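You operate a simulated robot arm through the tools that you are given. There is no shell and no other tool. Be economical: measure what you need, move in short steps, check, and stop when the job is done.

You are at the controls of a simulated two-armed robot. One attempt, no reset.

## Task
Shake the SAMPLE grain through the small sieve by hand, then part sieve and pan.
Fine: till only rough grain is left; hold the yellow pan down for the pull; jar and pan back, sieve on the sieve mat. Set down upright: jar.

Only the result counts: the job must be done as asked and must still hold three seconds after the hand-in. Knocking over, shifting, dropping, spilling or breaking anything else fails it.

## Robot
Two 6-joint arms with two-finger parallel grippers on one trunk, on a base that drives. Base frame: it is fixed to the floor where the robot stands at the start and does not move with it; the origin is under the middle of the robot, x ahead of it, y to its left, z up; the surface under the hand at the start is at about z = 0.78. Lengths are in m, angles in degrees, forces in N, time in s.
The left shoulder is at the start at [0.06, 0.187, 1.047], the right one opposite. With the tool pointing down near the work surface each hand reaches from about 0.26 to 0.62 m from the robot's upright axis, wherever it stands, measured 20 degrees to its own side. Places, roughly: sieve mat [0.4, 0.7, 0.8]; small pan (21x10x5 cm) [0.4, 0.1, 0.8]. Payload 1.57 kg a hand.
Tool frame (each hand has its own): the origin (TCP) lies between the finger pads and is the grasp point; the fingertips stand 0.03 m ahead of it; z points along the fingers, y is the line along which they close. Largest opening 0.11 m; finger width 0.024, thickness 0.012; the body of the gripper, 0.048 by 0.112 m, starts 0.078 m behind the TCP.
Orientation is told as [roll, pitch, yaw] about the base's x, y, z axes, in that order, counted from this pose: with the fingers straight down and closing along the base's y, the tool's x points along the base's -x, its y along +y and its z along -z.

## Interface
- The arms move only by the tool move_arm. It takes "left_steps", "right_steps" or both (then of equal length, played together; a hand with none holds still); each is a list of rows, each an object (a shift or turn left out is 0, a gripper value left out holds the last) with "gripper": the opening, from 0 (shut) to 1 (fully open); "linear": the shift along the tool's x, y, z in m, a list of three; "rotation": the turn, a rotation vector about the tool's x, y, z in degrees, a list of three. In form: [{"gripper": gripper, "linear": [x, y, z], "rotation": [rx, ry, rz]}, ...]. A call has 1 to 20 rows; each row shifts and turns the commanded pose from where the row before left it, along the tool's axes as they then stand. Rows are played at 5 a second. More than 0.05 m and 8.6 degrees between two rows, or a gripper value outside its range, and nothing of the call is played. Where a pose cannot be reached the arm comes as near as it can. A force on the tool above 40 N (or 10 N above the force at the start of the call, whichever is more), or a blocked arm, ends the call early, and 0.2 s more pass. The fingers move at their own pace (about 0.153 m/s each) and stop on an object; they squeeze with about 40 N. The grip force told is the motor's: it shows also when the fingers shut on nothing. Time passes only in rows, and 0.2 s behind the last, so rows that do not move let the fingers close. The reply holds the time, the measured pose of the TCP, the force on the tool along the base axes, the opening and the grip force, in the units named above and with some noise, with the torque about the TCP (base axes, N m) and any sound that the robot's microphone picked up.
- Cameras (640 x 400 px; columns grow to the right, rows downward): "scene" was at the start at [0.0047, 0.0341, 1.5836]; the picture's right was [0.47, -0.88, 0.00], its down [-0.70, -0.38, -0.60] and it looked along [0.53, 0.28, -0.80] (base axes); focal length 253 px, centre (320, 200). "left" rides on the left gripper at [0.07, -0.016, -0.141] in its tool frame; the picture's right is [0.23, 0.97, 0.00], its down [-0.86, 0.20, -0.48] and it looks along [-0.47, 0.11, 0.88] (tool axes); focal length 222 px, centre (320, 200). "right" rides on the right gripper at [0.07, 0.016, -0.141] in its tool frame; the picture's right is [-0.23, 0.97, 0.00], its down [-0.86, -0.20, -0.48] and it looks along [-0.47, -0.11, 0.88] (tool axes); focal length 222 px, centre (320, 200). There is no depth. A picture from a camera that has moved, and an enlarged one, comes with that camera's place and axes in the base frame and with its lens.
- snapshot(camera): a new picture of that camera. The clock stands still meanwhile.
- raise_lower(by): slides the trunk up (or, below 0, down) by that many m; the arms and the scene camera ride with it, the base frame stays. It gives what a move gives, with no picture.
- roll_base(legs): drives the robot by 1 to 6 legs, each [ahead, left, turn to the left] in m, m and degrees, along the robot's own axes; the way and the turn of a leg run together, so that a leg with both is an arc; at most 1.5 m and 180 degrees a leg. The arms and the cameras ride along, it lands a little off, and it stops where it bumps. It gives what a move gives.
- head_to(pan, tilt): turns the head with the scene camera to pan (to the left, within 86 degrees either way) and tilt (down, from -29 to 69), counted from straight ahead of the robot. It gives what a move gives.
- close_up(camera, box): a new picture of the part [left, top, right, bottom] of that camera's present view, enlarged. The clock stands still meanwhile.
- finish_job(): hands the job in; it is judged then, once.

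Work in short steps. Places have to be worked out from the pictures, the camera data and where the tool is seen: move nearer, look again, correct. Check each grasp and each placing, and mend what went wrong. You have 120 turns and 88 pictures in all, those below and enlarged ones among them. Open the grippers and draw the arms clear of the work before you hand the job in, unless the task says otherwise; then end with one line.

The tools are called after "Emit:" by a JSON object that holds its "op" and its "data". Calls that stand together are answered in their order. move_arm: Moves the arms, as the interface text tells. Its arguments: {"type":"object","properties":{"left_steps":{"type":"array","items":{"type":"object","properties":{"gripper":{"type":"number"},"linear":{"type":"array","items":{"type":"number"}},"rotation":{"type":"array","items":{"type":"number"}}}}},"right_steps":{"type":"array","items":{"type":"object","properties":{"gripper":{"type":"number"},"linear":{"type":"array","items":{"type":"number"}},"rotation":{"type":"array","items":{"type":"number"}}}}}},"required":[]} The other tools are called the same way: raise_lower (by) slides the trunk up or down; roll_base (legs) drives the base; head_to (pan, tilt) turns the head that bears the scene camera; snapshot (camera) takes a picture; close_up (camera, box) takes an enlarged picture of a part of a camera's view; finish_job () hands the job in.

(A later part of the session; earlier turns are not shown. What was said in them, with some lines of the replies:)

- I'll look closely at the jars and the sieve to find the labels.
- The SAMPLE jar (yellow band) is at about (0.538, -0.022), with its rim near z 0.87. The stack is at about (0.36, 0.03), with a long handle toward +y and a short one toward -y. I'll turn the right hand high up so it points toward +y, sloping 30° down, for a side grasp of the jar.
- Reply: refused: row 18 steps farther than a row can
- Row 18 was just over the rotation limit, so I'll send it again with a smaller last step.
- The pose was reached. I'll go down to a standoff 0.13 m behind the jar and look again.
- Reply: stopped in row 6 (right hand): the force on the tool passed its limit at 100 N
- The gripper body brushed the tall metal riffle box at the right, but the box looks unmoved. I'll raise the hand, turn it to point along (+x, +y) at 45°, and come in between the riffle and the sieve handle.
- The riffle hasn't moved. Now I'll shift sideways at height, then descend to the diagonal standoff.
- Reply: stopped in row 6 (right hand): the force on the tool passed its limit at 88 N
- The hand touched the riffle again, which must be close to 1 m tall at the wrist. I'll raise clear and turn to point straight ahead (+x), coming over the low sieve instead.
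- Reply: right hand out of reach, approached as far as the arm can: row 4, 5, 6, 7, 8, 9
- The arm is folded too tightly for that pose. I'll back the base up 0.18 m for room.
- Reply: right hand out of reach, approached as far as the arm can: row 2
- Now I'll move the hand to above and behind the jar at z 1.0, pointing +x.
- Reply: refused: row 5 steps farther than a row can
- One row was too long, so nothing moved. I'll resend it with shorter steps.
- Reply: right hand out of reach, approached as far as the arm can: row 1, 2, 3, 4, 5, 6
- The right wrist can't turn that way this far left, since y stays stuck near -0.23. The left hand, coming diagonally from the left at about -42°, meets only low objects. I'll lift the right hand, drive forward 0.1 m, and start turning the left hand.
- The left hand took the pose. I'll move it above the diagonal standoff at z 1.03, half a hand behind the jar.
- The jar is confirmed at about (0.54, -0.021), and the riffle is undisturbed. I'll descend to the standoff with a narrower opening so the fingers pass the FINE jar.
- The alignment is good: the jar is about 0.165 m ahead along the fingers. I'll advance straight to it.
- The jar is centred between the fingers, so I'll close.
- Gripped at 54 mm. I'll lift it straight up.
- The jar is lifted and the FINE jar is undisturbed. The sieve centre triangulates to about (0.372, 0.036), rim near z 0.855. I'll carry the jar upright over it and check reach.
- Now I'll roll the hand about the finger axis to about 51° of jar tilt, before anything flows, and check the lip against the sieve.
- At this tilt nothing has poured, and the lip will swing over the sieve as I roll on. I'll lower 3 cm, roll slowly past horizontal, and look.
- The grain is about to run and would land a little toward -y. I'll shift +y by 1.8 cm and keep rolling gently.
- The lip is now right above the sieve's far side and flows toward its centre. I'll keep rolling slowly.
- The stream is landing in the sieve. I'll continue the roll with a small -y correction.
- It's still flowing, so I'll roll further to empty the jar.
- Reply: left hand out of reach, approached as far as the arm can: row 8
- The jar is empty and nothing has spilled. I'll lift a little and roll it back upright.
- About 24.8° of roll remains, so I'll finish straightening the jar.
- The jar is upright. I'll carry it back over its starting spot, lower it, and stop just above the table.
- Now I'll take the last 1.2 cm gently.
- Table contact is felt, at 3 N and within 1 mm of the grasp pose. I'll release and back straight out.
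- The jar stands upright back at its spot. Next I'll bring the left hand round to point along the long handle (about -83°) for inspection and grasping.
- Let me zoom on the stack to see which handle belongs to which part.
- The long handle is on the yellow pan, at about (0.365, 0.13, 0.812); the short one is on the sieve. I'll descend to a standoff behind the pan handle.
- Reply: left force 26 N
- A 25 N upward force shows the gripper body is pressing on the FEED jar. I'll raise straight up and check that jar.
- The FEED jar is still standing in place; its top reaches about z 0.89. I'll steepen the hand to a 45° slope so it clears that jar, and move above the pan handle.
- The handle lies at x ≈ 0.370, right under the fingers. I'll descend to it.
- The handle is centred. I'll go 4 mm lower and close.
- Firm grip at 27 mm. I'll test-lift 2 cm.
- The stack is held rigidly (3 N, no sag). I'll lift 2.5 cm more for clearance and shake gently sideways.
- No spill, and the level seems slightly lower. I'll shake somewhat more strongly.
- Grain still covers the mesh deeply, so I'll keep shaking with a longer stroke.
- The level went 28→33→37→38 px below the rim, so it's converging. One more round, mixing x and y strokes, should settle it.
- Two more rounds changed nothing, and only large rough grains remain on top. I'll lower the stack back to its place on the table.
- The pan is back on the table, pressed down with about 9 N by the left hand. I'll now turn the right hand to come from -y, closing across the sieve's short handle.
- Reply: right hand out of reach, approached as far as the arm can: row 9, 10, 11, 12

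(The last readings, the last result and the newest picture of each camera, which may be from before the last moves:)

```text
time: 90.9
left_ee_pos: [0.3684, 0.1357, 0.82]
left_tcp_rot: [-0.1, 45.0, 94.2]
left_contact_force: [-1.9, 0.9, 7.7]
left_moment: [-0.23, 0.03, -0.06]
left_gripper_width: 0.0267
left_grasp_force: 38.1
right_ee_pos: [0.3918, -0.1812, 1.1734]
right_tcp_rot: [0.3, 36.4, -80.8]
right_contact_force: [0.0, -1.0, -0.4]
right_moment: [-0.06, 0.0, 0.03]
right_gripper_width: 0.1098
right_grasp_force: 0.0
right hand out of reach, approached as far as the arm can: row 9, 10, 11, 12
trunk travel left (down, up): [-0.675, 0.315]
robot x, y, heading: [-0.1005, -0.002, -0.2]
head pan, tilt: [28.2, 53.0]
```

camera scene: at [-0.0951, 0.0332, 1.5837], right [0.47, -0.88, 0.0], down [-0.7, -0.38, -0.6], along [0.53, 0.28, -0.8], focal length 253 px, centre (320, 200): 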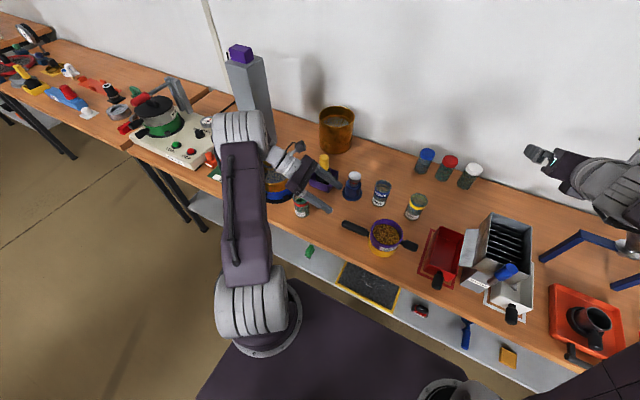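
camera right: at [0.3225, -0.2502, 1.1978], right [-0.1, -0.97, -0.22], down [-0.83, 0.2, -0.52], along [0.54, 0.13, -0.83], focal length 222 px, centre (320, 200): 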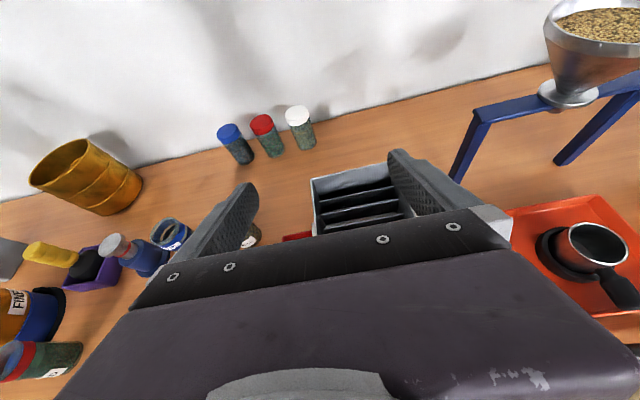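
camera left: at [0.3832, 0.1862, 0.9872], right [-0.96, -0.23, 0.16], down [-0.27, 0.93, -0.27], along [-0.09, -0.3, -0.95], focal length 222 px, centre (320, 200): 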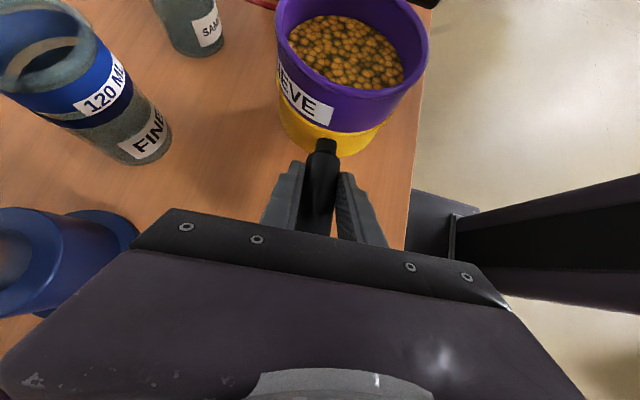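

The orientation is good. I'll move to above the short handle and look.

Emit:
{"op": "move_arm", "data": {"right_steps": [{"linear": [-0.0036, 0.0028, 0.0414], "gripper": 0.6}, {"linear": [-0.0036, 0.0028, 0.0414]}, {"linear": [-0.0036, 0.0028, 0.0414]}, {"linear": [-0.0036, 0.0028, 0.0414]}, {"linear": [-0.0036, 0.0028, 0.0414]}, {"linear": [-0.0036, 0.0028, 0.0414]}, {}]}}

Emit:
{"op": "snapshot", "data": {"camera": "right"}}

Emit:
{"op": "snapshot", "data": {"camera": "scene"}}

```text
time: 92.5
left_ee_pos: [0.3676, 0.1355, 0.8191]
left_tcp_rot: [-0.1, 44.8, 94.1]
left_contact_force: [-3.0, -0.3, 3.0]
left_moment: [-0.05, 0.05, -0.12]
left_gripper_width: 0.0271
left_grasp_force: 37.8
right_ee_pos: [0.3903, -0.0513, 0.9614]
right_tcp_rot: [0.3, 36.5, -80.8]
right_contact_force: [0.4, -0.5, -0.2]
right_moment: [-0.02, 0.04, 0.02]
right_gripper_width: 0.0657
right_grasp_force: 0.2
trunk travel left (down, up): [-0.675, 0.315]
robot x, y, heading: [-0.1035, -0.0004, -0.1]
head pan, tilt: [28.2, 53.0]
```

```text
29 pictures are left
camera right: at [0.4094, -0.0763, 1.1147], right [0.99, -0.03, -0.13], down [-0.04, -0.99, -0.12], along [-0.13, 0.13, -0.98], focal length 222 px, centre (320, 200)
```

right: 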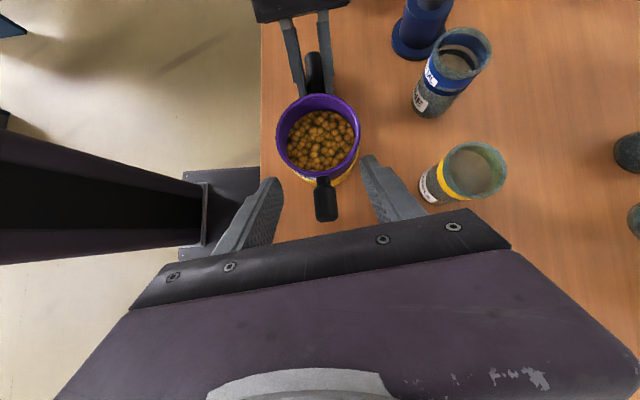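

```text
28 pictures are left
camera scene: at [-0.0965, 0.0337, 1.5836], right [0.47, -0.88, 0.0], down [-0.7, -0.38, -0.6], along [0.53, 0.28, -0.8], focal length 253 px, centre (320, 200)
```

scene: 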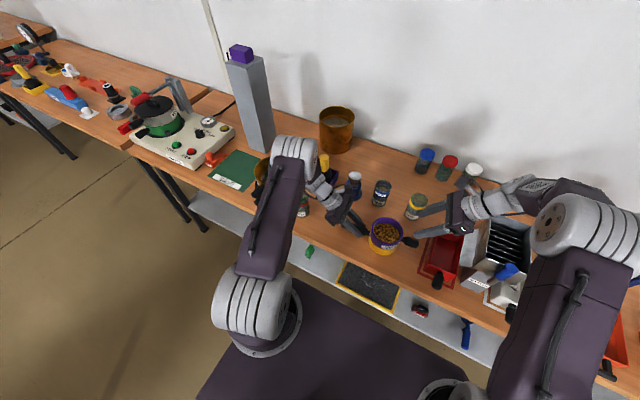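

The short handle is at about (0.379, -0.046), z ≈ 0.84. I'll descend most of the way.

Emit:
{"op": "move_arm", "data": {"right_steps": [{"linear": [-0.022, -0.0037, 0.0333]}, {"linear": [-0.022, -0.0035, 0.0333]}, {"linear": [-0.0165, -0.003, 0.025]}, {}]}}

Emit:
{"op": "snapshot", "data": {"camera": "right"}}

Emit:
{"op": "close_up", "data": {"camera": "scene", "box": [330, 180, 470, 290]}}

```text
time: 93.5
left_ee_pos: [0.3701, 0.1355, 0.8196]
left_tcp_rot: [-0.1, 45.0, 94.1]
left_contact_force: [-1.4, 0.1, 3.3]
left_moment: [-0.03, 0.02, -0.08]
left_gripper_width: 0.0271
left_grasp_force: 37.0
right_ee_pos: [0.3806, -0.045, 0.8494]
right_tcp_rot: [0.2, 36.5, -80.9]
right_contact_force: [-0.1, -0.5, 0.1]
right_moment: [-0.02, 0.01, 0.0]
right_gripper_width: 0.0662
right_grasp_force: 0.0
trunk travel left (down, up): [-0.675, 0.315]
robot x, y, heading: [-0.1042, 0.0021, -0.4]
head pan, tilt: [28.2, 53.0]
```

```text
27 pictures are left
camera right: at [0.3989, -0.0714, 1.0042], right [0.99, -0.03, -0.13], down [-0.04, -0.99, -0.12], along [-0.13, 0.13, -0.98], focal length 222 px, centre (320, 200)
```

right: 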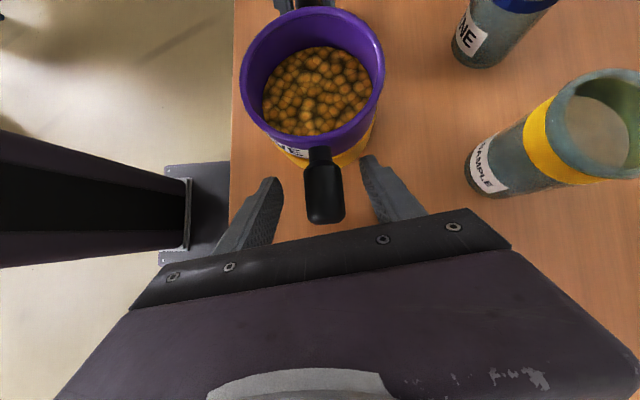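

```text
3.64 times, centred on (400, 235) of scene
camera zoom: at [-0.0962, 0.034, 1.5837], right [0.47, -0.88, 0.0], down [-0.7, -0.38, -0.6], along [0.53, 0.28, -0.8], focal length 919 px, centre (29, 73)
```

zoom: 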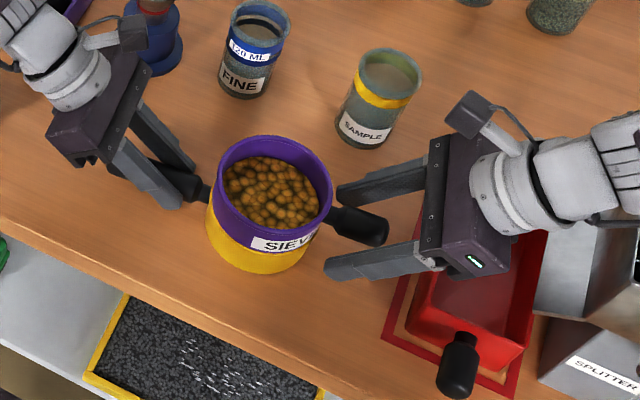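

Centred on the handle. I'll lower 8 mm and close.

Emit:
{"op": "move_arm", "data": {"right_steps": [{"linear": [-0.005, 0, 0.0065], "gripper": 0.45}, {"gripper": 0.3}, {"gripper": 0.15}, {"gripper": 0.05}, {}, {}]}}

Emit:
{"op": "snapshot", "data": {"camera": "right"}}

```text
time: 94.9
left_ee_pos: [0.3691, 0.1349, 0.8189]
left_tcp_rot: [0.0, 45.0, 94.1]
left_contact_force: [-10.6, -1.6, 6.4]
left_moment: [-0.3, 0.02, -0.94]
left_gripper_width: 0.0272
left_grasp_force: 37.7
right_ee_pos: [0.3799, -0.0446, 0.8429]
right_tcp_rot: [0.2, 36.5, -80.9]
right_contact_force: [11.9, 2.0, -0.3]
right_moment: [-0.09, -0.1, -1.08]
right_gripper_width: 0.0287
right_grasp_force: 38.5
trunk travel left (down, up): [-0.675, 0.315]
robot x, y, heading: [-0.1029, 0.0001, 0.1]
head pan, tilt: [28.2, 53.0]
```

```text
25 pictures are left
camera right: at [0.3995, -0.0715, 0.9963], right [0.99, -0.03, -0.13], down [-0.05, -0.99, -0.12], along [-0.13, 0.13, -0.98], focal length 222 px, centre (320, 200)
```

right: 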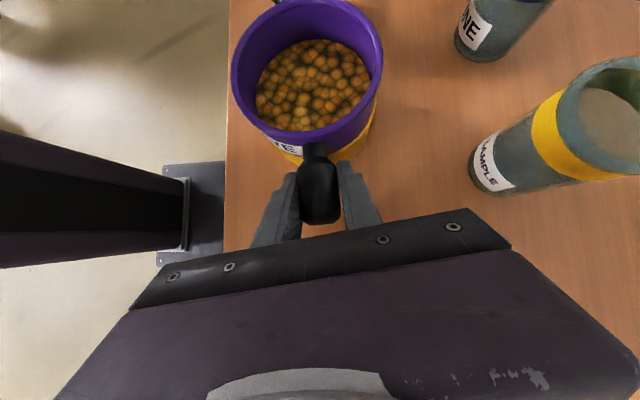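

Both handles are gripped, but there's a 12 N sideways strain between the hands. I'll relieve it by letting the right hand go about 2 mm toward +x.

Emit:
{"op": "move_arm", "data": {"right_steps": [{"linear": [0, 0.002, 0]}, {}]}}

```text
time: 95.5
left_ee_pos: [0.3686, 0.1365, 0.8188]
left_tcp_rot: [-0.1, 44.9, 94.1]
left_contact_force: [-7.8, 0.9, 4.2]
left_moment: [-0.36, 0.16, -0.55]
left_gripper_width: 0.0272
left_grasp_force: 38.3
right_ee_pos: [0.3808, -0.045, 0.8416]
right_tcp_rot: [0.2, 36.4, -80.8]
right_contact_force: [6.5, -1.0, 0.7]
right_moment: [0.13, 0.04, -0.69]
right_gripper_width: 0.0286
right_grasp_force: 38.4
trunk travel left (down, up): [-0.675, 0.315]
robot x, y, heading: [-0.0998, -0.0003, -0.2]
head pan, tilt: [28.2, 53.0]
```

The strain halved. I'll ease another 1.5 mm, then pull the sieve up in 3 mm steps while the left hand holds the pan down.

Emit:
{"op": "move_arm", "data": {"right_steps": [{"linear": [0, 0.0017, 0]}, {"linear": [0.0012, 0, -0.0016]}, {"linear": [0.0018, 0, -0.0024]}, {"linear": [0.0018, 0, -0.0024]}, {"linear": [0.0018, 0, -0.0024]}, {}]}}

Emit:
{"op": "close_up", "data": {"camera": "scene", "box": [330, 180, 470, 290]}}

```text
time: 96.9
left_ee_pos: [0.3702, 0.1365, 0.8191]
left_tcp_rot: [-0.1, 45.0, 94.1]
left_contact_force: [1.2, 0.0, 3.8]
left_moment: [-0.17, 0.1, 0.05]
left_gripper_width: 0.0271
left_grasp_force: 37.7
right_ee_pos: [0.3838, -0.0442, 0.8527]
right_tcp_rot: [0.3, 36.5, -80.8]
right_contact_force: [-0.2, -1.0, -2.2]
right_moment: [-0.11, -0.03, 0.03]
right_gripper_width: 0.0278
right_grasp_force: 37.1
trunk travel left (down, up): [-0.675, 0.315]
robot x, y, heading: [-0.0987, -0.0026, -0.0]
head pan, tilt: [28.2, 53.0]
```

```text
3.64 times, centred on (400, 235) of scene
camera zoom: at [-0.0954, 0.0342, 1.5837], right [0.47, -0.88, 0.0], down [-0.7, -0.38, -0.6], along [0.53, 0.28, -0.8], focal length 919 px, centre (29, 73)
```

zoom: 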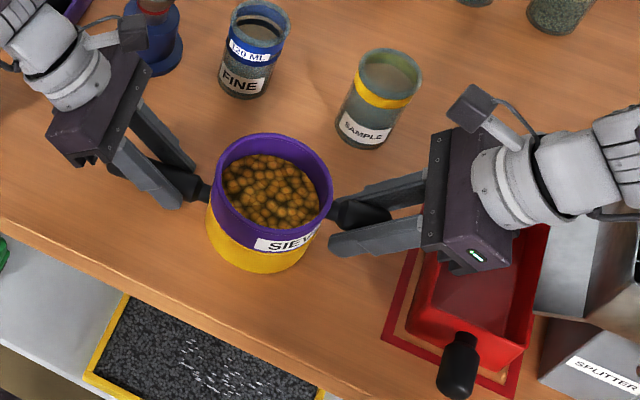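

The sieve came free, with the right hand carrying about 2 N and the left still holding the pan. I'll lift it clear.

Emit:
{"op": "move_arm", "data": {"right_steps": [{"linear": [0.003, 0, -0.004]}, {"linear": [0.006, 0, -0.008]}, {"linear": [0.0119, 0, -0.0161]}, {"linear": [0.0119, 0, -0.0161]}, {"linear": [0.0119, 0, -0.0161]}, {"linear": [0.0119, 0, -0.0161]}, {"linear": [0.0119, 0, -0.0161]}, {}]}}

Emit:
{"op": "snapshot", "data": {"camera": "scene"}}

Emit:
{"op": "snapshot", "data": {"camera": "right"}}

Emit:
{"op": "snapshot", "data": {"camera": "left"}}

```text
time: 98.7
left_ee_pos: [0.3689, 0.1363, 0.8199]
left_tcp_rot: [-0.1, 45.0, 94.1]
left_contact_force: [1.1, 0.4, 4.8]
left_moment: [-0.13, 0.0, 0.04]
left_gripper_width: 0.0268
left_grasp_force: 37.7
right_ee_pos: [0.383, -0.0438, 0.9684]
right_tcp_rot: [0.2, 36.5, -80.9]
right_contact_force: [0.0, -0.2, -1.6]
right_moment: [-0.11, -0.01, 0.0]
right_gripper_width: 0.0272
right_grasp_force: 38.0
trunk travel left (down, up): [-0.675, 0.315]
robot x, y, heading: [-0.0975, -0.0048, 0.2]
head pan, tilt: [28.2, 53.0]
```

```text
23 pictures are left
camera scene: at [-0.0955, 0.0343, 1.5837], right [0.47, -0.88, 0.0], down [-0.7, -0.38, -0.6], along [0.53, 0.28, -0.8], focal length 253 px, centre (320, 200)
```

scene: 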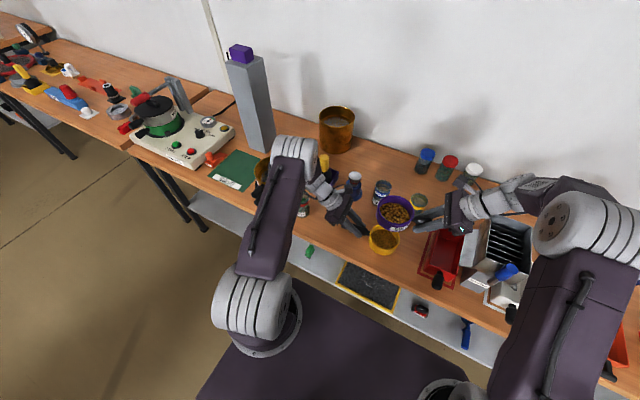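

```text
22 pictures are left
camera right: at [0.4017, -0.0703, 1.1228], right [0.99, -0.03, -0.13], down [-0.04, -0.99, -0.12], along [-0.13, 0.13, -0.98], focal length 222 px, centre (320, 200)
```

right: 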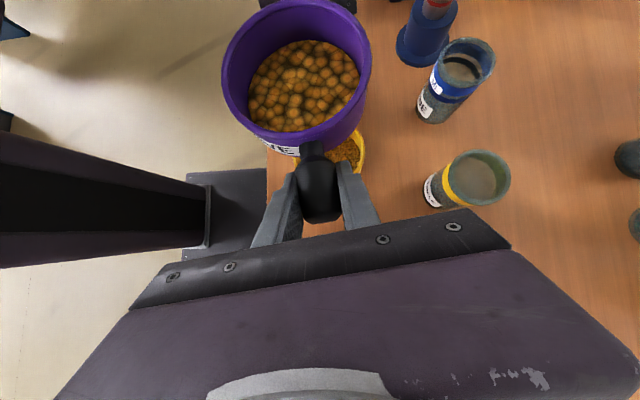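

```text
21 pictures are left
camera left: at [0.383, 0.187, 0.968], right [-0.96, -0.23, 0.16], down [-0.27, 0.93, -0.27], along [-0.09, -0.3, -0.95], focal length 222 px, centre (320, 200)
```

left: 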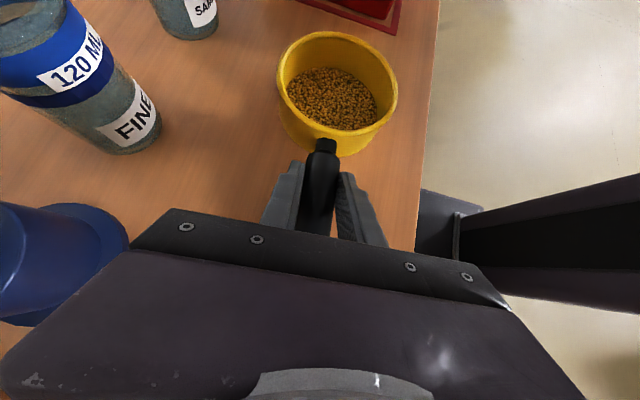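

The sieve is free and level, and the pan holds fine grain only. I'll release the pan with the left hand, lift that hand straight up, and raise the sieve further.

Emit:
{"op": "move_arm", "data": {"left_steps": [{"gripper": 0.35}, {"gripper": 0.5}, {"gripper": 0.6}, {}, {"linear": [0.02, 0, -0.02]}, {"linear": [0.03, 0, -0.03]}, {"linear": [0.03, 0, -0.03]}, {"linear": [0.03, 0, -0.03]}, {"linear": [0.03, 0, -0.03]}, {"linear": [0.03, 0, -0.03]}, {}], "right_steps": [{}, {}, {}, {}, {"linear": [0.0119, 0, -0.0161]}, {"linear": [0.0119, 0, -0.0161]}, {"linear": [0.0119, 0, -0.0161]}, {"linear": [0.0119, 0, -0.0161]}, {"linear": [0.0119, 0, -0.0161]}, {}, {}]}}

Emit:
{"op": "snapshot", "data": {"camera": "scene"}}

```text
time: 101.1
left_ee_pos: [0.3687, 0.1358, 1.0586]
left_tcp_rot: [0.0, 45.0, 94.3]
left_contact_force: [0.2, 0.7, -0.2]
left_moment: [0.0, -0.01, 0.03]
left_gripper_width: 0.0658
left_grasp_force: 0.1
right_ee_pos: [0.3839, -0.0445, 1.0691]
right_tcp_rot: [0.3, 36.5, -80.8]
right_contact_force: [0.4, 0.1, -1.6]
right_moment: [-0.09, -0.03, 0.03]
right_gripper_width: 0.0272
right_grasp_force: 37.8
trunk travel left (down, up): [-0.675, 0.315]
robot x, y, heading: [-0.0995, 0.0008, -0.1]
head pan, tilt: [28.2, 53.0]
```

```text
20 pictures are left
camera scene: at [-0.0946, 0.0344, 1.5836], right [0.47, -0.88, 0.0], down [-0.7, -0.38, -0.6], along [0.53, 0.28, -0.8], focal length 253 px, centre (320, 200)
```

scene: 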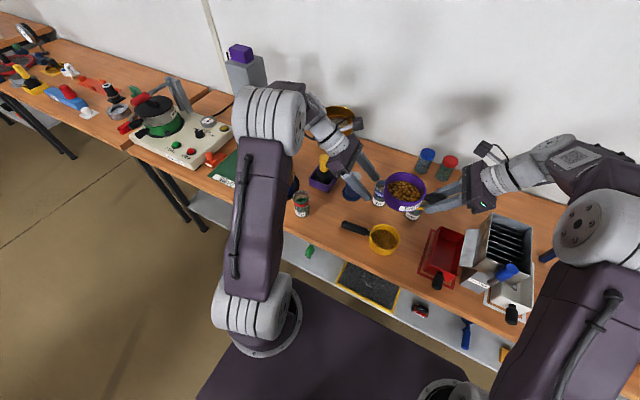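

The pan is left in place. I'll retract the left arm, then yaw the right hand (sieve kept level) to point at about 51°.

Emit:
{"op": "move_arm", "data": {"left_steps": [{"linear": [-0.0155, 0.0257, -0.0367]}, {"linear": [-0.0155, 0.0257, -0.0367]}, {"linear": [-0.0155, 0.0257, -0.0367]}, {"linear": [-0.0155, 0.0257, -0.0367]}, {"linear": [-0.0155, 0.0257, -0.0367]}, {"linear": [-0.0155, 0.0257, -0.0367]}, {}, {}, {}, {}, {}, {}, {}], "right_steps": [{}, {}, {}, {}, {"rotation": [-2.37, 0, 3.22]}, {"rotation": [-4.74, 0, 6.44]}, {"rotation": [-4.74, 0, 6.44]}, {"rotation": [-4.74, 0, 6.44]}, {"rotation": [-4.74, 0, 6.44]}, {"rotation": [-4.74, 0, 6.44]}, {"rotation": [-2.37, 0, 3.22]}, {}, {}]}}

```text
time: 103.9
left_ee_pos: [0.1994, 0.346, 1.1507]
left_tcp_rot: [0.0, 45.0, 94.2]
left_contact_force: [0.1, 0.1, -0.4]
left_moment: [0.01, -0.02, 0.01]
left_gripper_width: 0.066
left_grasp_force: 0.1
right_ee_pos: [0.3829, -0.0448, 1.0687]
right_tcp_rot: [-0.1, 36.5, -129.1]
right_contact_force: [0.0, -0.1, -1.0]
right_moment: [-0.13, 0.11, -0.02]
right_gripper_width: 0.0273
right_grasp_force: 37.9
trunk travel left (down, up): [-0.675, 0.315]
robot x, y, heading: [-0.0976, 0.0003, 0.1]
head pan, tilt: [28.2, 53.0]
```

Good. Now I'll drive left 0.6 m with the sieve held high.

Emit:
{"op": "roll_base", "data": {"legs": [[0, 0.6, 0]]}}

Emit:
{"op": "head_to", "data": {"pan": 10, "tilt": 50}}

Emit:
{"op": "snapshot", "data": {"camera": "scene"}}

Emit:
{"op": "snapshot", "data": {"camera": "right"}}

```text
time: 107.4
left_ee_pos: [0.2025, 0.9496, 1.1511]
left_tcp_rot: [0.1, 45.0, 93.9]
left_contact_force: [-0.6, 0.0, -0.1]
left_moment: [0.03, 0.03, -0.01]
left_gripper_width: 0.066
left_grasp_force: 0.1
right_ee_pos: [0.3842, 0.56, 1.0675]
right_tcp_rot: [0.0, 36.6, -129.0]
right_contact_force: [0.1, 0.2, -1.2]
right_moment: [-0.11, 0.1, 0.03]
right_gripper_width: 0.027
right_grasp_force: 38.1
trunk travel left (down, up): [-0.675, 0.315]
robot x, y, heading: [-0.1023, 0.6055, -0.2]
head pan, tilt: [28.2, 53.0]
```

```text
time: 108.2
left_ee_pos: [0.2021, 0.9515, 1.1509]
left_tcp_rot: [0.0, 45.0, 94.0]
left_contact_force: [0.3, 0.3, 0.1]
left_moment: [-0.01, 0.01, 0.0]
left_gripper_width: 0.066
left_grasp_force: 0.0
right_ee_pos: [0.3848, 0.5596, 1.0688]
right_tcp_rot: [0.0, 36.6, -129.1]
right_contact_force: [0.4, 0.1, -1.2]
right_moment: [-0.1, 0.12, 0.01]
right_gripper_width: 0.0273
right_grasp_force: 37.5
trunk travel left (down, up): [-0.675, 0.315]
robot x, y, heading: [-0.0945, 0.6073, -0.3]
head pan, tilt: [10.0, 50.0]
```

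```text
19 pictures are left
camera scene: at [-0.0833, 0.6185, 1.5876], right [0.17, -0.99, 0.0], down [-0.76, -0.13, -0.64], along [0.63, 0.11, -0.77], focal length 253 px, centre (320, 200)
```

scene: 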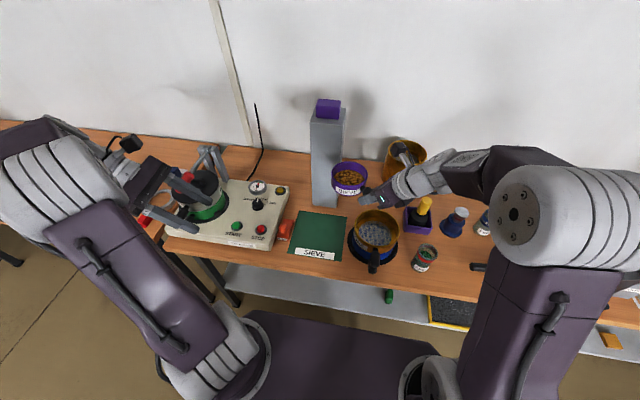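

```text
18 pictures are left
camera right: at [0.3779, 0.5267, 1.2225], right [0.64, -0.76, -0.14], down [-0.77, -0.63, -0.12], along [0.01, 0.18, -0.98], focal length 222 px, centre (320, 200)
```

right: 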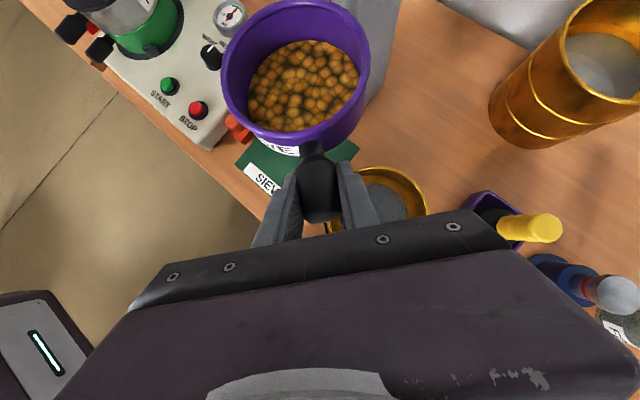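

The mat spans about x 0.315–0.515 and y 0.617–0.798. The sieve centre is now near (0.437, 0.624), and I want it at about (0.40, 0.728), so I'll drive left 0.1 m.

Emit:
{"op": "roll_base", "data": {"legs": [[0, 0.1, 0]]}}

Emit:
{"op": "snapshot", "data": {"camera": "right"}}

```text
time: 109.3
left_ee_pos: [0.2019, 1.049, 1.1497]
left_tcp_rot: [0.1, 44.9, 94.0]
left_contact_force: [-1.4, 0.9, 0.0]
left_moment: [-0.03, -0.01, 0.03]
left_gripper_width: 0.0661
left_grasp_force: 0.0
right_ee_pos: [0.3841, 0.6597, 1.0691]
right_tcp_rot: [0.0, 36.6, -129.0]
right_contact_force: [0.0, -0.2, -1.1]
right_moment: [-0.12, 0.05, -0.01]
right_gripper_width: 0.0273
right_grasp_force: 37.6
trunk travel left (down, up): [-0.675, 0.315]
robot x, y, heading: [-0.0987, 0.7062, -0.2]
head pan, tilt: [10.0, 50.0]
```

```text
17 pictures are left
camera right: at [0.3784, 0.6258, 1.2225], right [0.64, -0.76, -0.14], down [-0.77, -0.63, -0.13], along [0.01, 0.18, -0.98], focal length 222 px, centre (320, 200)
```

right: 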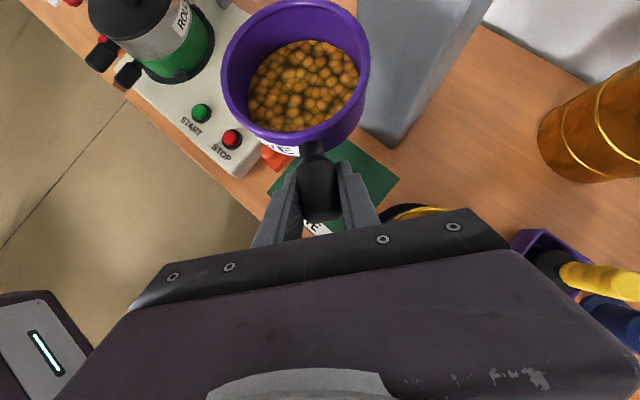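

I'll shift the sieve 3.7 cm toward -x, then lower to z ≈ 0.87 and check.

Emit:
{"op": "move_arm", "data": {"right_steps": [{"linear": [-0.008, -0.0155, -0.006]}, {"linear": [-0.008, -0.0155, -0.006]}, {"linear": [-0.0119, 0, 0.0161]}, {"linear": [-0.0179, 0, 0.0241]}, {"linear": [-0.0179, 0, 0.0241]}, {"linear": [-0.0179, 0, 0.0241]}, {"linear": [-0.0179, 0, 0.0241]}, {"linear": [-0.0179, 0, 0.0241]}, {"linear": [-0.0119, 0, 0.0161]}, {}]}}

Emit:
{"op": "snapshot", "data": {"camera": "scene"}}

Emit:
{"op": "snapshot", "data": {"camera": "right"}}

```text
time: 111.5
left_ee_pos: [0.2014, 1.0502, 1.1506]
left_tcp_rot: [-0.1, 44.9, 94.0]
left_contact_force: [1.4, 0.4, -1.1]
left_moment: [0.03, 0.0, -0.03]
left_gripper_width: 0.066
left_grasp_force: 0.1
right_ee_pos: [0.3476, 0.6634, 0.8775]
right_tcp_rot: [-0.1, 36.6, -129.1]
right_contact_force: [-0.2, -0.1, -1.6]
right_moment: [-0.1, 0.06, -0.01]
right_gripper_width: 0.0272
right_grasp_force: 38.2
trunk travel left (down, up): [-0.675, 0.315]
robot x, y, heading: [-0.0958, 0.7013, -0.4]
head pan, tilt: [10.0, 50.0]
```

```text
16 pictures are left
camera scene: at [-0.0833, 0.7179, 1.5877], right [0.17, -0.99, 0.0], down [-0.75, -0.13, -0.64], along [0.63, 0.11, -0.77], focal length 253 px, centre (320, 200)
```

scene: 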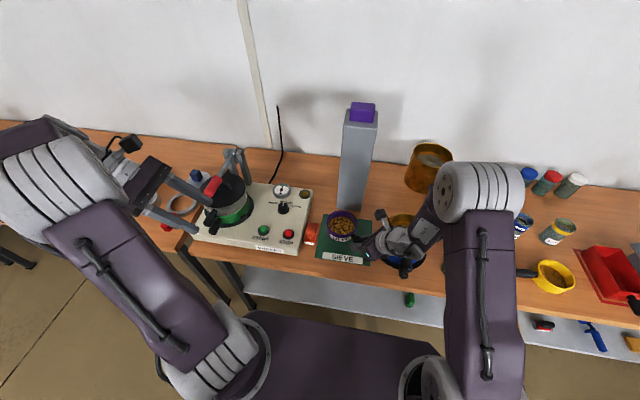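

```text
15 pictures are left
camera right: at [0.3417, 0.6298, 1.0321], right [0.64, -0.76, -0.13], down [-0.77, -0.63, -0.13], along [0.01, 0.18, -0.98], focal length 222 px, centre (320, 200)
```

right: 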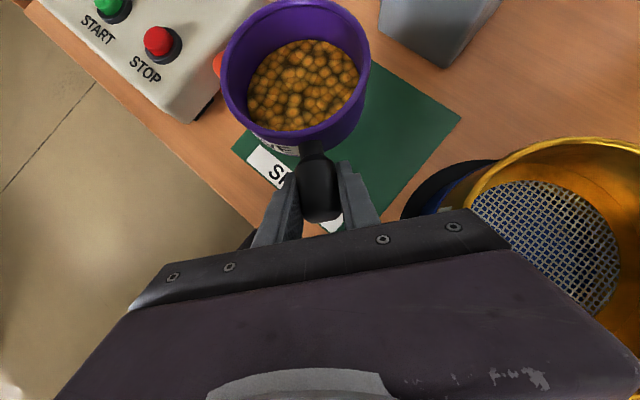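

Over the mat at (0.403, 0.728), clear of its neighbours by a few cm. I'll descend in small steps until contact.

Emit:
{"op": "move_arm", "data": {"right_steps": [{"linear": [-0.009, 0, 0.012]}, {"linear": [-0.006, 0, 0.008]}, {"linear": [-0.006, 0, 0.008]}, {"linear": [-0.003, 0, 0.004]}, {}]}}

Emit:
{"op": "close_up", "data": {"camera": "scene", "box": [280, 180, 460, 290]}}

```text
time: 112.7
left_ee_pos: [0.2014, 1.0506, 1.151]
left_tcp_rot: [0.0, 45.0, 94.0]
left_contact_force: [0.5, 1.8, -0.4]
left_moment: [-0.02, 0.01, -0.02]
left_gripper_width: 0.0657
left_grasp_force: 0.0
right_ee_pos: [0.3486, 0.6621, 0.8385]
right_tcp_rot: [-0.1, 36.6, -129.0]
right_contact_force: [0.2, -0.4, -1.0]
right_moment: [-0.08, 0.06, 0.01]
right_gripper_width: 0.0272
right_grasp_force: 37.9
trunk travel left (down, up): [-0.675, 0.315]
robot x, y, heading: [-0.0988, 0.7036, -0.2]
head pan, tilt: [10.0, 50.0]
```

```text
3.56 times, centred on (370, 235) of scene
camera zoom: at [-0.083, 0.7179, 1.5877], right [0.17, -0.99, 0.0], down [-0.76, -0.13, -0.64], along [0.63, 0.11, -0.77], focal length 899 px, centre (142, 76)
```

zoom: 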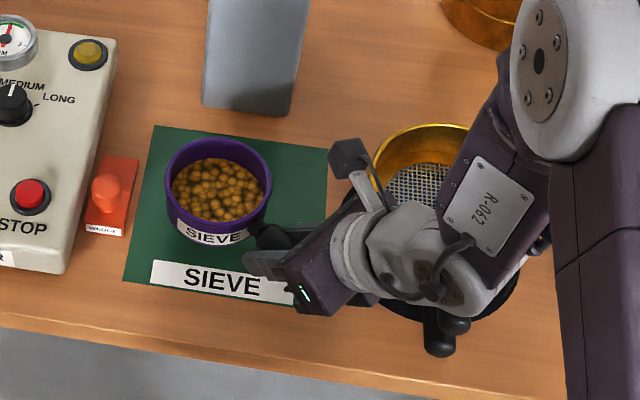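

Still free, so I'll go on in 3–4 mm steps.

Emit:
{"op": "move_arm", "data": {"right_steps": [{"linear": [-0.0024, 0, 0.0032]}, {"linear": [-0.0024, 0, 0.0032]}, {"linear": [-0.0024, 0, 0.0032]}, {}]}}

```text
time: 113.7
left_ee_pos: [0.203, 1.0502, 1.1499]
left_tcp_rot: [-0.1, 45.0, 94.0]
left_contact_force: [0.8, 0.6, 0.2]
left_moment: [-0.03, -0.01, 0.0]
left_gripper_width: 0.0658
left_grasp_force: 0.1
right_ee_pos: [0.3471, 0.6636, 0.8271]
right_tcp_rot: [-0.1, 36.5, -129.1]
right_contact_force: [0.7, 0.3, -2.3]
right_moment: [-0.08, 0.06, -0.02]
right_gripper_width: 0.0272
right_grasp_force: 38.0
trunk travel left (down, up): [-0.675, 0.315]
robot x, y, heading: [-0.0993, 0.7042, -0.3]
head pan, tilt: [10.0, 50.0]
```

Nothing touched yet, so I'll continue down.

Emit:
{"op": "move_arm", "data": {"right_steps": [{"linear": [-0.0018, 0, 0.0024]}, {"linear": [-0.0018, 0, 0.0024]}, {"linear": [-0.0018, 0, 0.0024]}, {}]}}

Emit:
{"op": "snapshot", "data": {"camera": "right"}}

```text
time: 114.7
left_ee_pos: [0.2026, 1.05, 1.1518]
left_tcp_rot: [0.0, 45.0, 94.0]
left_contact_force: [0.2, 0.5, -0.2]
left_moment: [-0.01, 0.01, -0.01]
left_gripper_width: 0.0659
left_grasp_force: 0.0
right_ee_pos: [0.3479, 0.6635, 0.8174]
right_tcp_rot: [0.1, 36.6, -129.2]
right_contact_force: [-1.3, 0.1, -2.5]
right_moment: [-0.12, 0.13, -0.01]
right_gripper_width: 0.0272
right_grasp_force: 37.8
trunk travel left (down, up): [-0.675, 0.315]
robot x, y, heading: [-0.0971, 0.7092, -0.1]
head pan, tilt: [10.0, 50.0]
```

```text
13 pictures are left
camera right: at [0.3415, 0.63, 0.9713], right [0.64, -0.76, -0.14], down [-0.77, -0.63, -0.12], along [0.01, 0.18, -0.98], focal length 222 px, centre (320, 200)
```

right: 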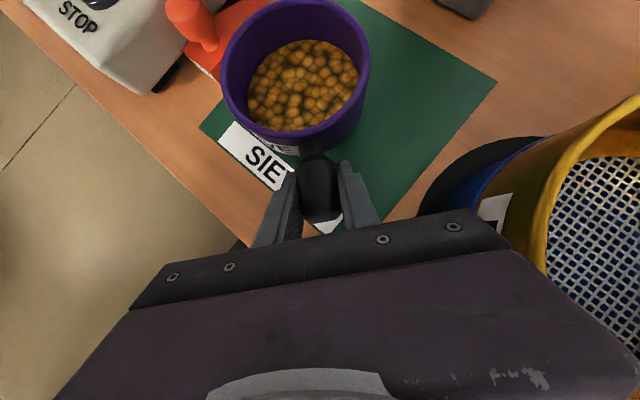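

The gold stack stays clear to the side. I'll take further small steps until the sieve touches.

Emit:
{"op": "move_arm", "data": {"right_steps": [{"linear": [-0.0012, 0, 0.0016]}, {"linear": [-0.0012, 0, 0.0016]}, {"linear": [-0.0012, 0, 0.0016]}, {}]}}

```text
time: 115.7
left_ee_pos: [0.2026, 1.0491, 1.1504]
left_tcp_rot: [0.0, 45.0, 93.9]
left_contact_force: [-0.1, -0.4, -0.2]
left_moment: [-0.04, -0.01, -0.05]
left_gripper_width: 0.0661
left_grasp_force: 0.0
right_ee_pos: [0.3469, 0.6639, 0.8111]
right_tcp_rot: [0.0, 36.5, -129.1]
right_contact_force: [0.1, -0.4, -1.7]
right_moment: [-0.06, 0.07, 0.0]
right_gripper_width: 0.027
right_grasp_force: 38.1
trunk travel left (down, up): [-0.675, 0.315]
robot x, y, heading: [-0.0992, 0.7037, -0.0]
head pan, tilt: [10.0, 50.0]
```

Still free at 0.811 and close to the table. I'll go in 1–1.5 mm steps.

Emit:
{"op": "move_arm", "data": {"right_steps": [{"linear": [-0.0009, 0, 0.0012]}, {"linear": [-0.0009, 0, 0.0012]}, {}]}}

Emit:
{"op": "close_up", "data": {"camera": "scene", "box": [310, 195, 400, 270]}}

```text
time: 116.5
left_ee_pos: [0.1992, 1.0516, 1.152]
left_tcp_rot: [-0.3, 45.0, 93.7]
left_contact_force: [0.2, 0.2, -0.2]
left_moment: [0.01, 0.02, -0.01]
left_gripper_width: 0.066
left_grasp_force: 0.0
right_ee_pos: [0.347, 0.6632, 0.8104]
right_tcp_rot: [0.3, 37.0, -128.8]
right_contact_force: [1.4, -4.2, 29.5]
right_moment: [0.24, 0.25, 0.41]
right_gripper_width: 0.0273
right_grasp_force: 37.7
trunk travel left (down, up): [-0.675, 0.315]
robot x, y, heading: [-0.0971, 0.7054, -0.1]
head pan, tilt: [10.0, 50.0]
```

```text
5.33 times, centred on (355, 232) of scene
camera zoom: at [-0.0868, 0.7172, 1.5881], right [0.17, -0.99, 0.0], down [-0.75, -0.13, -0.64], along [0.64, 0.11, -0.76], focal length 1348 px, centre (133, 27)
```

zoom: 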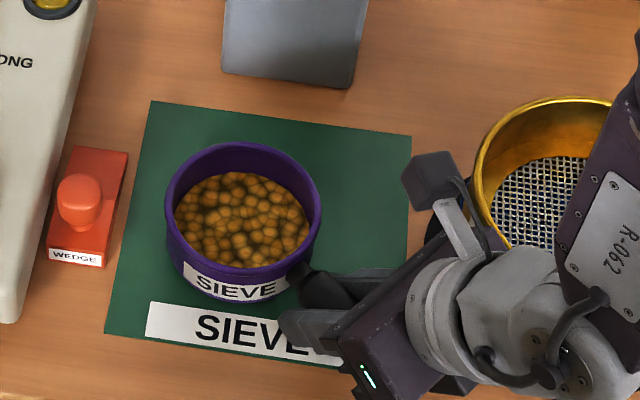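

29 N of contact acts mostly near the fingertips, and the sieve's base appears to be on the mat. I'll ease up about 1 mm to unload, then see whether the sieve bears.

Emit:
{"op": "move_arm", "data": {"right_steps": [{"linear": [0.0006, 0, -0.0008]}, {"linear": [0.0003, 0, -0.0004]}, {}]}}

```text
time: 117.3
left_ee_pos: [0.2009, 1.049, 1.1505]
left_tcp_rot: [-0.3, 45.1, 93.8]
left_contact_force: [0.1, 0.1, -0.1]
left_moment: [-0.01, -0.05, 0.0]
left_gripper_width: 0.0661
left_grasp_force: 0.0
right_ee_pos: [0.3472, 0.6632, 0.8119]
right_tcp_rot: [0.2, 36.7, -129.1]
right_contact_force: [7.5, -1.4, 26.3]
right_moment: [0.23, -0.13, -0.03]
right_gripper_width: 0.0274
right_grasp_force: 38.0
trunk travel left (down, up): [-0.675, 0.315]
robot x, y, heading: [-0.0997, 0.71, 0.0]
head pan, tilt: [10.0, 50.0]
```

Emit:
{"op": "move_arm", "data": {"right_steps": [{"linear": [0.0006, 0, -0.0008]}, {}]}}

```text
time: 117.9
left_ee_pos: [0.1999, 1.0502, 1.1513]
left_tcp_rot: [-0.2, 45.0, 93.9]
left_contact_force: [-0.4, 0.2, 0.0]
left_moment: [0.0, 0.0, 0.02]
left_gripper_width: 0.066
left_grasp_force: 0.1
right_ee_pos: [0.3471, 0.6627, 0.8112]
right_tcp_rot: [0.0, 36.6, -129.1]
right_contact_force: [7.4, -0.7, 18.2]
right_moment: [0.12, -0.14, -0.17]
right_gripper_width: 0.0275
right_grasp_force: 38.1
trunk travel left (down, up): [-0.675, 0.315]
robot x, y, heading: [-0.1017, 0.7042, 0.1]
head pan, tilt: [10.0, 50.0]
```

The load is falling with height (now 18 N) and acts at the fingertips. I'll ease up 1 mm more, then open the fingers slowly.

Emit:
{"op": "move_arm", "data": {"right_steps": [{"linear": [0.0006, 0, -0.0008]}, {"gripper": 0.3}, {"gripper": 0.4}, {}]}}

Emit:
{"op": "snapshot", "data": {"camera": "right"}}

Emit:
{"op": "close_up", "data": {"camera": "scene", "box": [310, 195, 400, 270]}}

```text
time: 118.9
left_ee_pos: [0.2024, 1.0502, 1.1508]
left_tcp_rot: [0.0, 44.9, 94.0]
left_contact_force: [-0.1, 1.5, 0.0]
left_moment: [-0.04, 0.0, 0.0]
left_gripper_width: 0.0662
left_grasp_force: 0.1
right_ee_pos: [0.3469, 0.6625, 0.8116]
right_tcp_rot: [0.0, 36.5, -129.2]
right_contact_force: [1.1, -0.9, -0.3]
right_moment: [0.01, 0.03, 0.01]
right_gripper_width: 0.0441
right_grasp_force: 0.1
trunk travel left (down, up): [-0.675, 0.315]
robot x, y, heading: [-0.1014, 0.7072, -0.3]
head pan, tilt: [10.0, 50.0]
```

```text
11 pictures are left
camera right: at [0.3412, 0.6299, 0.9658], right [0.64, -0.76, -0.14], down [-0.77, -0.63, -0.12], along [0.01, 0.18, -0.98], focal length 222 px, centre (320, 200)
```

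right: 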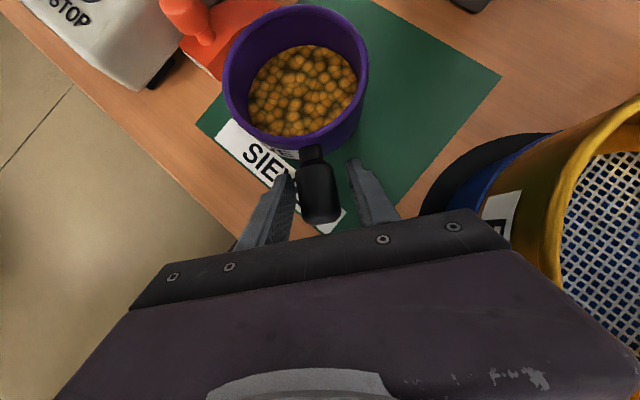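

```text
5.33 times, centred on (355, 232) of scene
camera zoom: at [-0.0829, 0.7182, 1.5875], right [0.17, -0.99, 0.0], down [-0.76, -0.13, -0.64], along [0.63, 0.11, -0.77], focal length 1348 px, centre (133, 27)
```

zoom: 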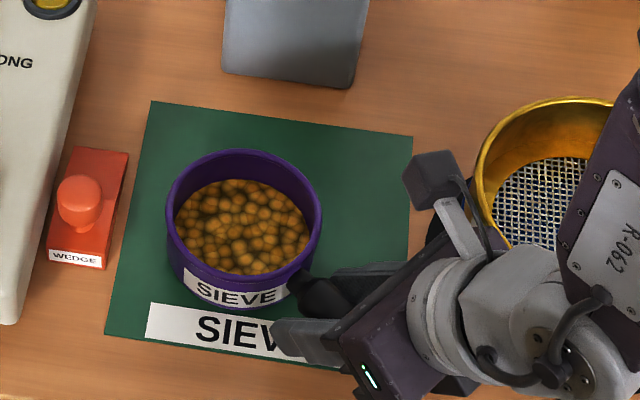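

The sieve sits on the mat with its grain inside. I'll open a bit more and lift the hand straight up, then check everything.

Emit:
{"op": "move_arm", "data": {"right_steps": [{"gripper": 0.5}, {}, {"linear": [0.009, 0, -0.012]}, {"linear": [0.0179, 0, -0.0241]}, {"linear": [0.0238, 0, -0.0321]}, {"linear": [0.0238, 0, -0.0321]}, {"linear": [0.0238, 0, -0.0321]}, {"linear": [0.0238, 0, -0.0321]}, {"linear": [0.0238, 0, -0.0321]}, {"linear": [0.0, 0, -0.04]}, {"linear": [0.0, 0, -0.04]}, {}]}}

Emit:
{"op": "snapshot", "data": {"camera": "scene"}}

```text
time: 121.5
left_ee_pos: [0.2021, 1.05, 1.1498]
left_tcp_rot: [0.0, 44.9, 93.9]
left_contact_force: [1.4, -0.7, 0.5]
left_moment: [0.02, 0.01, -0.01]
left_gripper_width: 0.0661
left_grasp_force: 0.0
right_ee_pos: [0.3181, 0.6263, 1.1206]
right_tcp_rot: [0.0, 36.5, -129.1]
right_contact_force: [-0.1, 0.3, 0.3]
right_moment: [0.01, -0.01, 0.0]
right_gripper_width: 0.055
right_grasp_force: 0.0
trunk travel left (down, up): [-0.675, 0.315]
robot x, y, heading: [-0.1022, 0.7064, 0.1]
head pan, tilt: [10.0, 50.0]
```

```text
9 pictures are left
camera scene: at [-0.082, 0.7183, 1.5876], right [0.17, -0.99, 0.0], down [-0.76, -0.13, -0.64], along [0.63, 0.11, -0.77], focal length 253 px, centre (320, 200)
```

scene: 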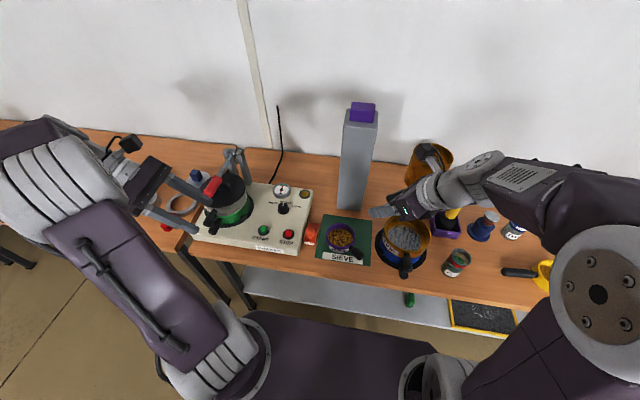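

The sieve is on its mat. I'll turn the head right to check the jar, pan and tables.

Emit:
{"op": "head_to", "data": {"pan": -45, "tilt": 45}}

Emit:
{"op": "snapshot", "data": {"camera": "scene"}}

```text
time: 122.8
left_ee_pos: [0.2022, 1.0501, 1.1509]
left_tcp_rot: [0.0, 45.0, 94.1]
left_contact_force: [-0.5, 0.4, 0.8]
left_moment: [-0.01, -0.03, -0.03]
left_gripper_width: 0.0662
left_grasp_force: 0.1
right_ee_pos: [0.3174, 0.6263, 1.121]
right_tcp_rot: [0.0, 36.6, -129.1]
right_contact_force: [0.1, -0.1, -0.4]
right_moment: [0.03, 0.0, -0.02]
right_gripper_width: 0.055
right_grasp_force: 0.1
trunk travel left (down, up): [-0.675, 0.315]
robot x, y, heading: [-0.0985, 0.7061, -0.2]
head pan, tilt: [-45.0, 45.0]
```

```text
8 pictures are left
camera scene: at [-0.1016, 0.6471, 1.5946], right [-0.71, -0.71, 0.0], down [-0.5, 0.5, -0.71], along [0.5, -0.5, -0.71], focal length 253 px, centre (320, 200)
```

scene: 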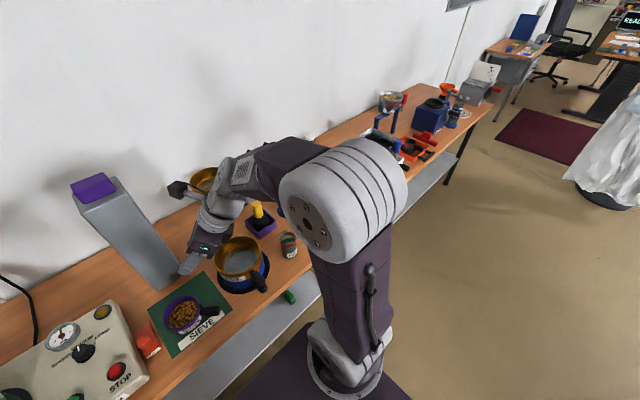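

The arm blocks the view. I'll back away and drive right 0.5 m with both hands high, then look.

Emit:
{"op": "roll_base", "data": {"legs": [[-0.25, 0, 0], [0, -0.5, 0]]}}

Emit:
{"op": "head_to", "data": {"pan": 0, "tilt": 42}}

Emit:
{"op": "snapshot", "data": {"camera": "scene"}}

```text
time: 127.1
left_ee_pos: [-0.0492, 0.5492, 1.1501]
left_tcp_rot: [-0.1, 45.0, 93.6]
left_contact_force: [0.9, 0.5, 0.4]
left_moment: [0.01, 0.0, -0.01]
left_gripper_width: 0.0661
left_grasp_force: 0.0
right_ee_pos: [0.0647, 0.1257, 1.1211]
right_tcp_rot: [0.0, 36.4, -129.4]
right_contact_force: [-0.1, -0.2, -0.1]
right_moment: [0.01, 0.02, 0.03]
right_gripper_width: 0.0552
right_grasp_force: 0.1
trunk travel left (down, up): [-0.675, 0.315]
robot x, y, heading: [-0.3521, 0.2056, -0.7]
head pan, tilt: [-45.0, 45.0]
```

```text
time: 128.2
left_ee_pos: [-0.047, 0.5497, 1.1499]
left_tcp_rot: [0.1, 45.0, 93.6]
left_contact_force: [0.1, 0.7, 0.6]
left_moment: [-0.03, -0.03, 0.03]
left_gripper_width: 0.066
left_grasp_force: 0.1
right_ee_pos: [0.0646, 0.1251, 1.1214]
right_tcp_rot: [0.0, 36.7, -129.6]
right_contact_force: [0.3, 0.4, -0.3]
right_moment: [-0.01, 0.01, 0.01]
right_gripper_width: 0.055
right_grasp_force: 0.0
trunk travel left (down, up): [-0.675, 0.315]
robot x, y, heading: [-0.3464, 0.2059, -0.5]
head pan, tilt: [0.0, 42.0]
```

```text
7 pictures are left
camera scene: at [-0.3278, 0.2056, 1.5989], right [-0.01, -1.0, 0.0], down [-0.67, 0.01, -0.74], along [0.74, -0.01, -0.67], focal length 253 px, centre (320, 200)
```

scene: 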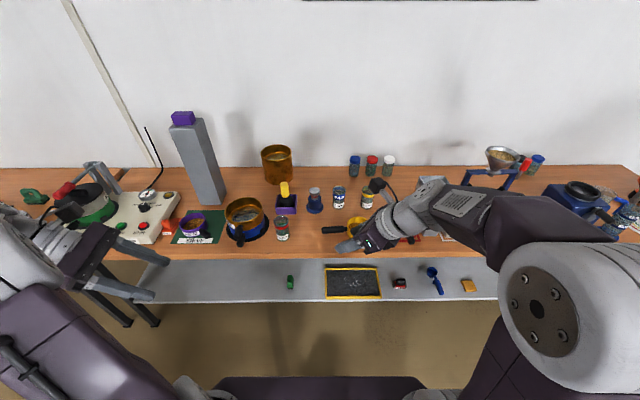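

The overview looks in order. One close check of the work area.

Emit:
{"op": "close_up", "data": {"camera": "scene", "box": [165, 160, 425, 270]}}

```text
2.46 times, centred on (295, 215) of scene
camera zoom: at [-0.3278, 0.2056, 1.5989], right [-0.01, -1.0, 0.0], down [-0.67, 0.01, -0.74], along [0.74, -0.01, -0.67], focal length 622 px, centre (382, 163)
```

zoom: 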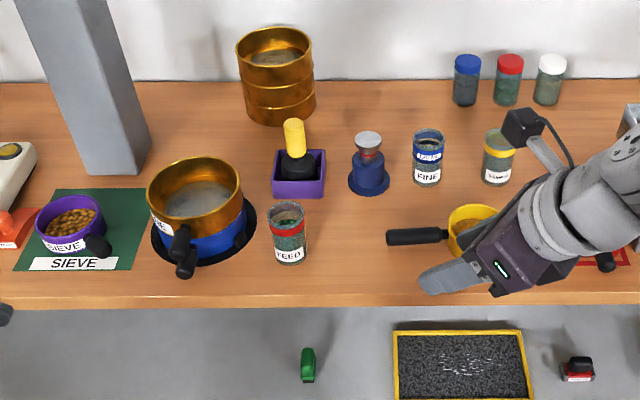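

The jar is upright in place, the pan is at its spot, the sieve is on its mat, and the neighbours are undisturbed. I'll open both grippers fully and hand in.

Emit:
{"op": "move_arm", "data": {"left_steps": [{"gripper": 1}, {}], "right_steps": [{"gripper": 1}, {}]}}

Emit:
{"op": "finish_job", "data": {}}

```text
time: 128.8
left_ee_pos: [-0.0485, 0.5491, 1.1513]
left_tcp_rot: [-0.1, 45.0, 93.5]
left_contact_force: [-0.5, 0.3, 0.0]
left_moment: [0.01, -0.03, -0.02]
left_gripper_width: 0.1098
left_grasp_force: 0.1
right_ee_pos: [0.0644, 0.125, 1.1203]
right_tcp_rot: [0.0, 36.6, -129.5]
right_contact_force: [0.7, -0.2, -0.7]
right_moment: [0.01, 0.0, -0.04]
right_gripper_width: 0.11
right_grasp_force: 0.0
trunk travel left (down, up): [-0.675, 0.315]
robot x, y, heading: [-0.3476, 0.2056, -0.8]
head pan, tilt: [0.0, 42.0]
```

```text
The job is handed in.
```

I handed the job in: the SAMPLE grain was shaken through until the level stopped dropping and only rough grain showed in the sieve. The sieve is on its mat, the pan with the fine grain is back, and the emptied jar stands upright in its place; on the way the arm bumped the riffle box twice and pressed once on the FEED jar, but nothing looked moved or spilled.
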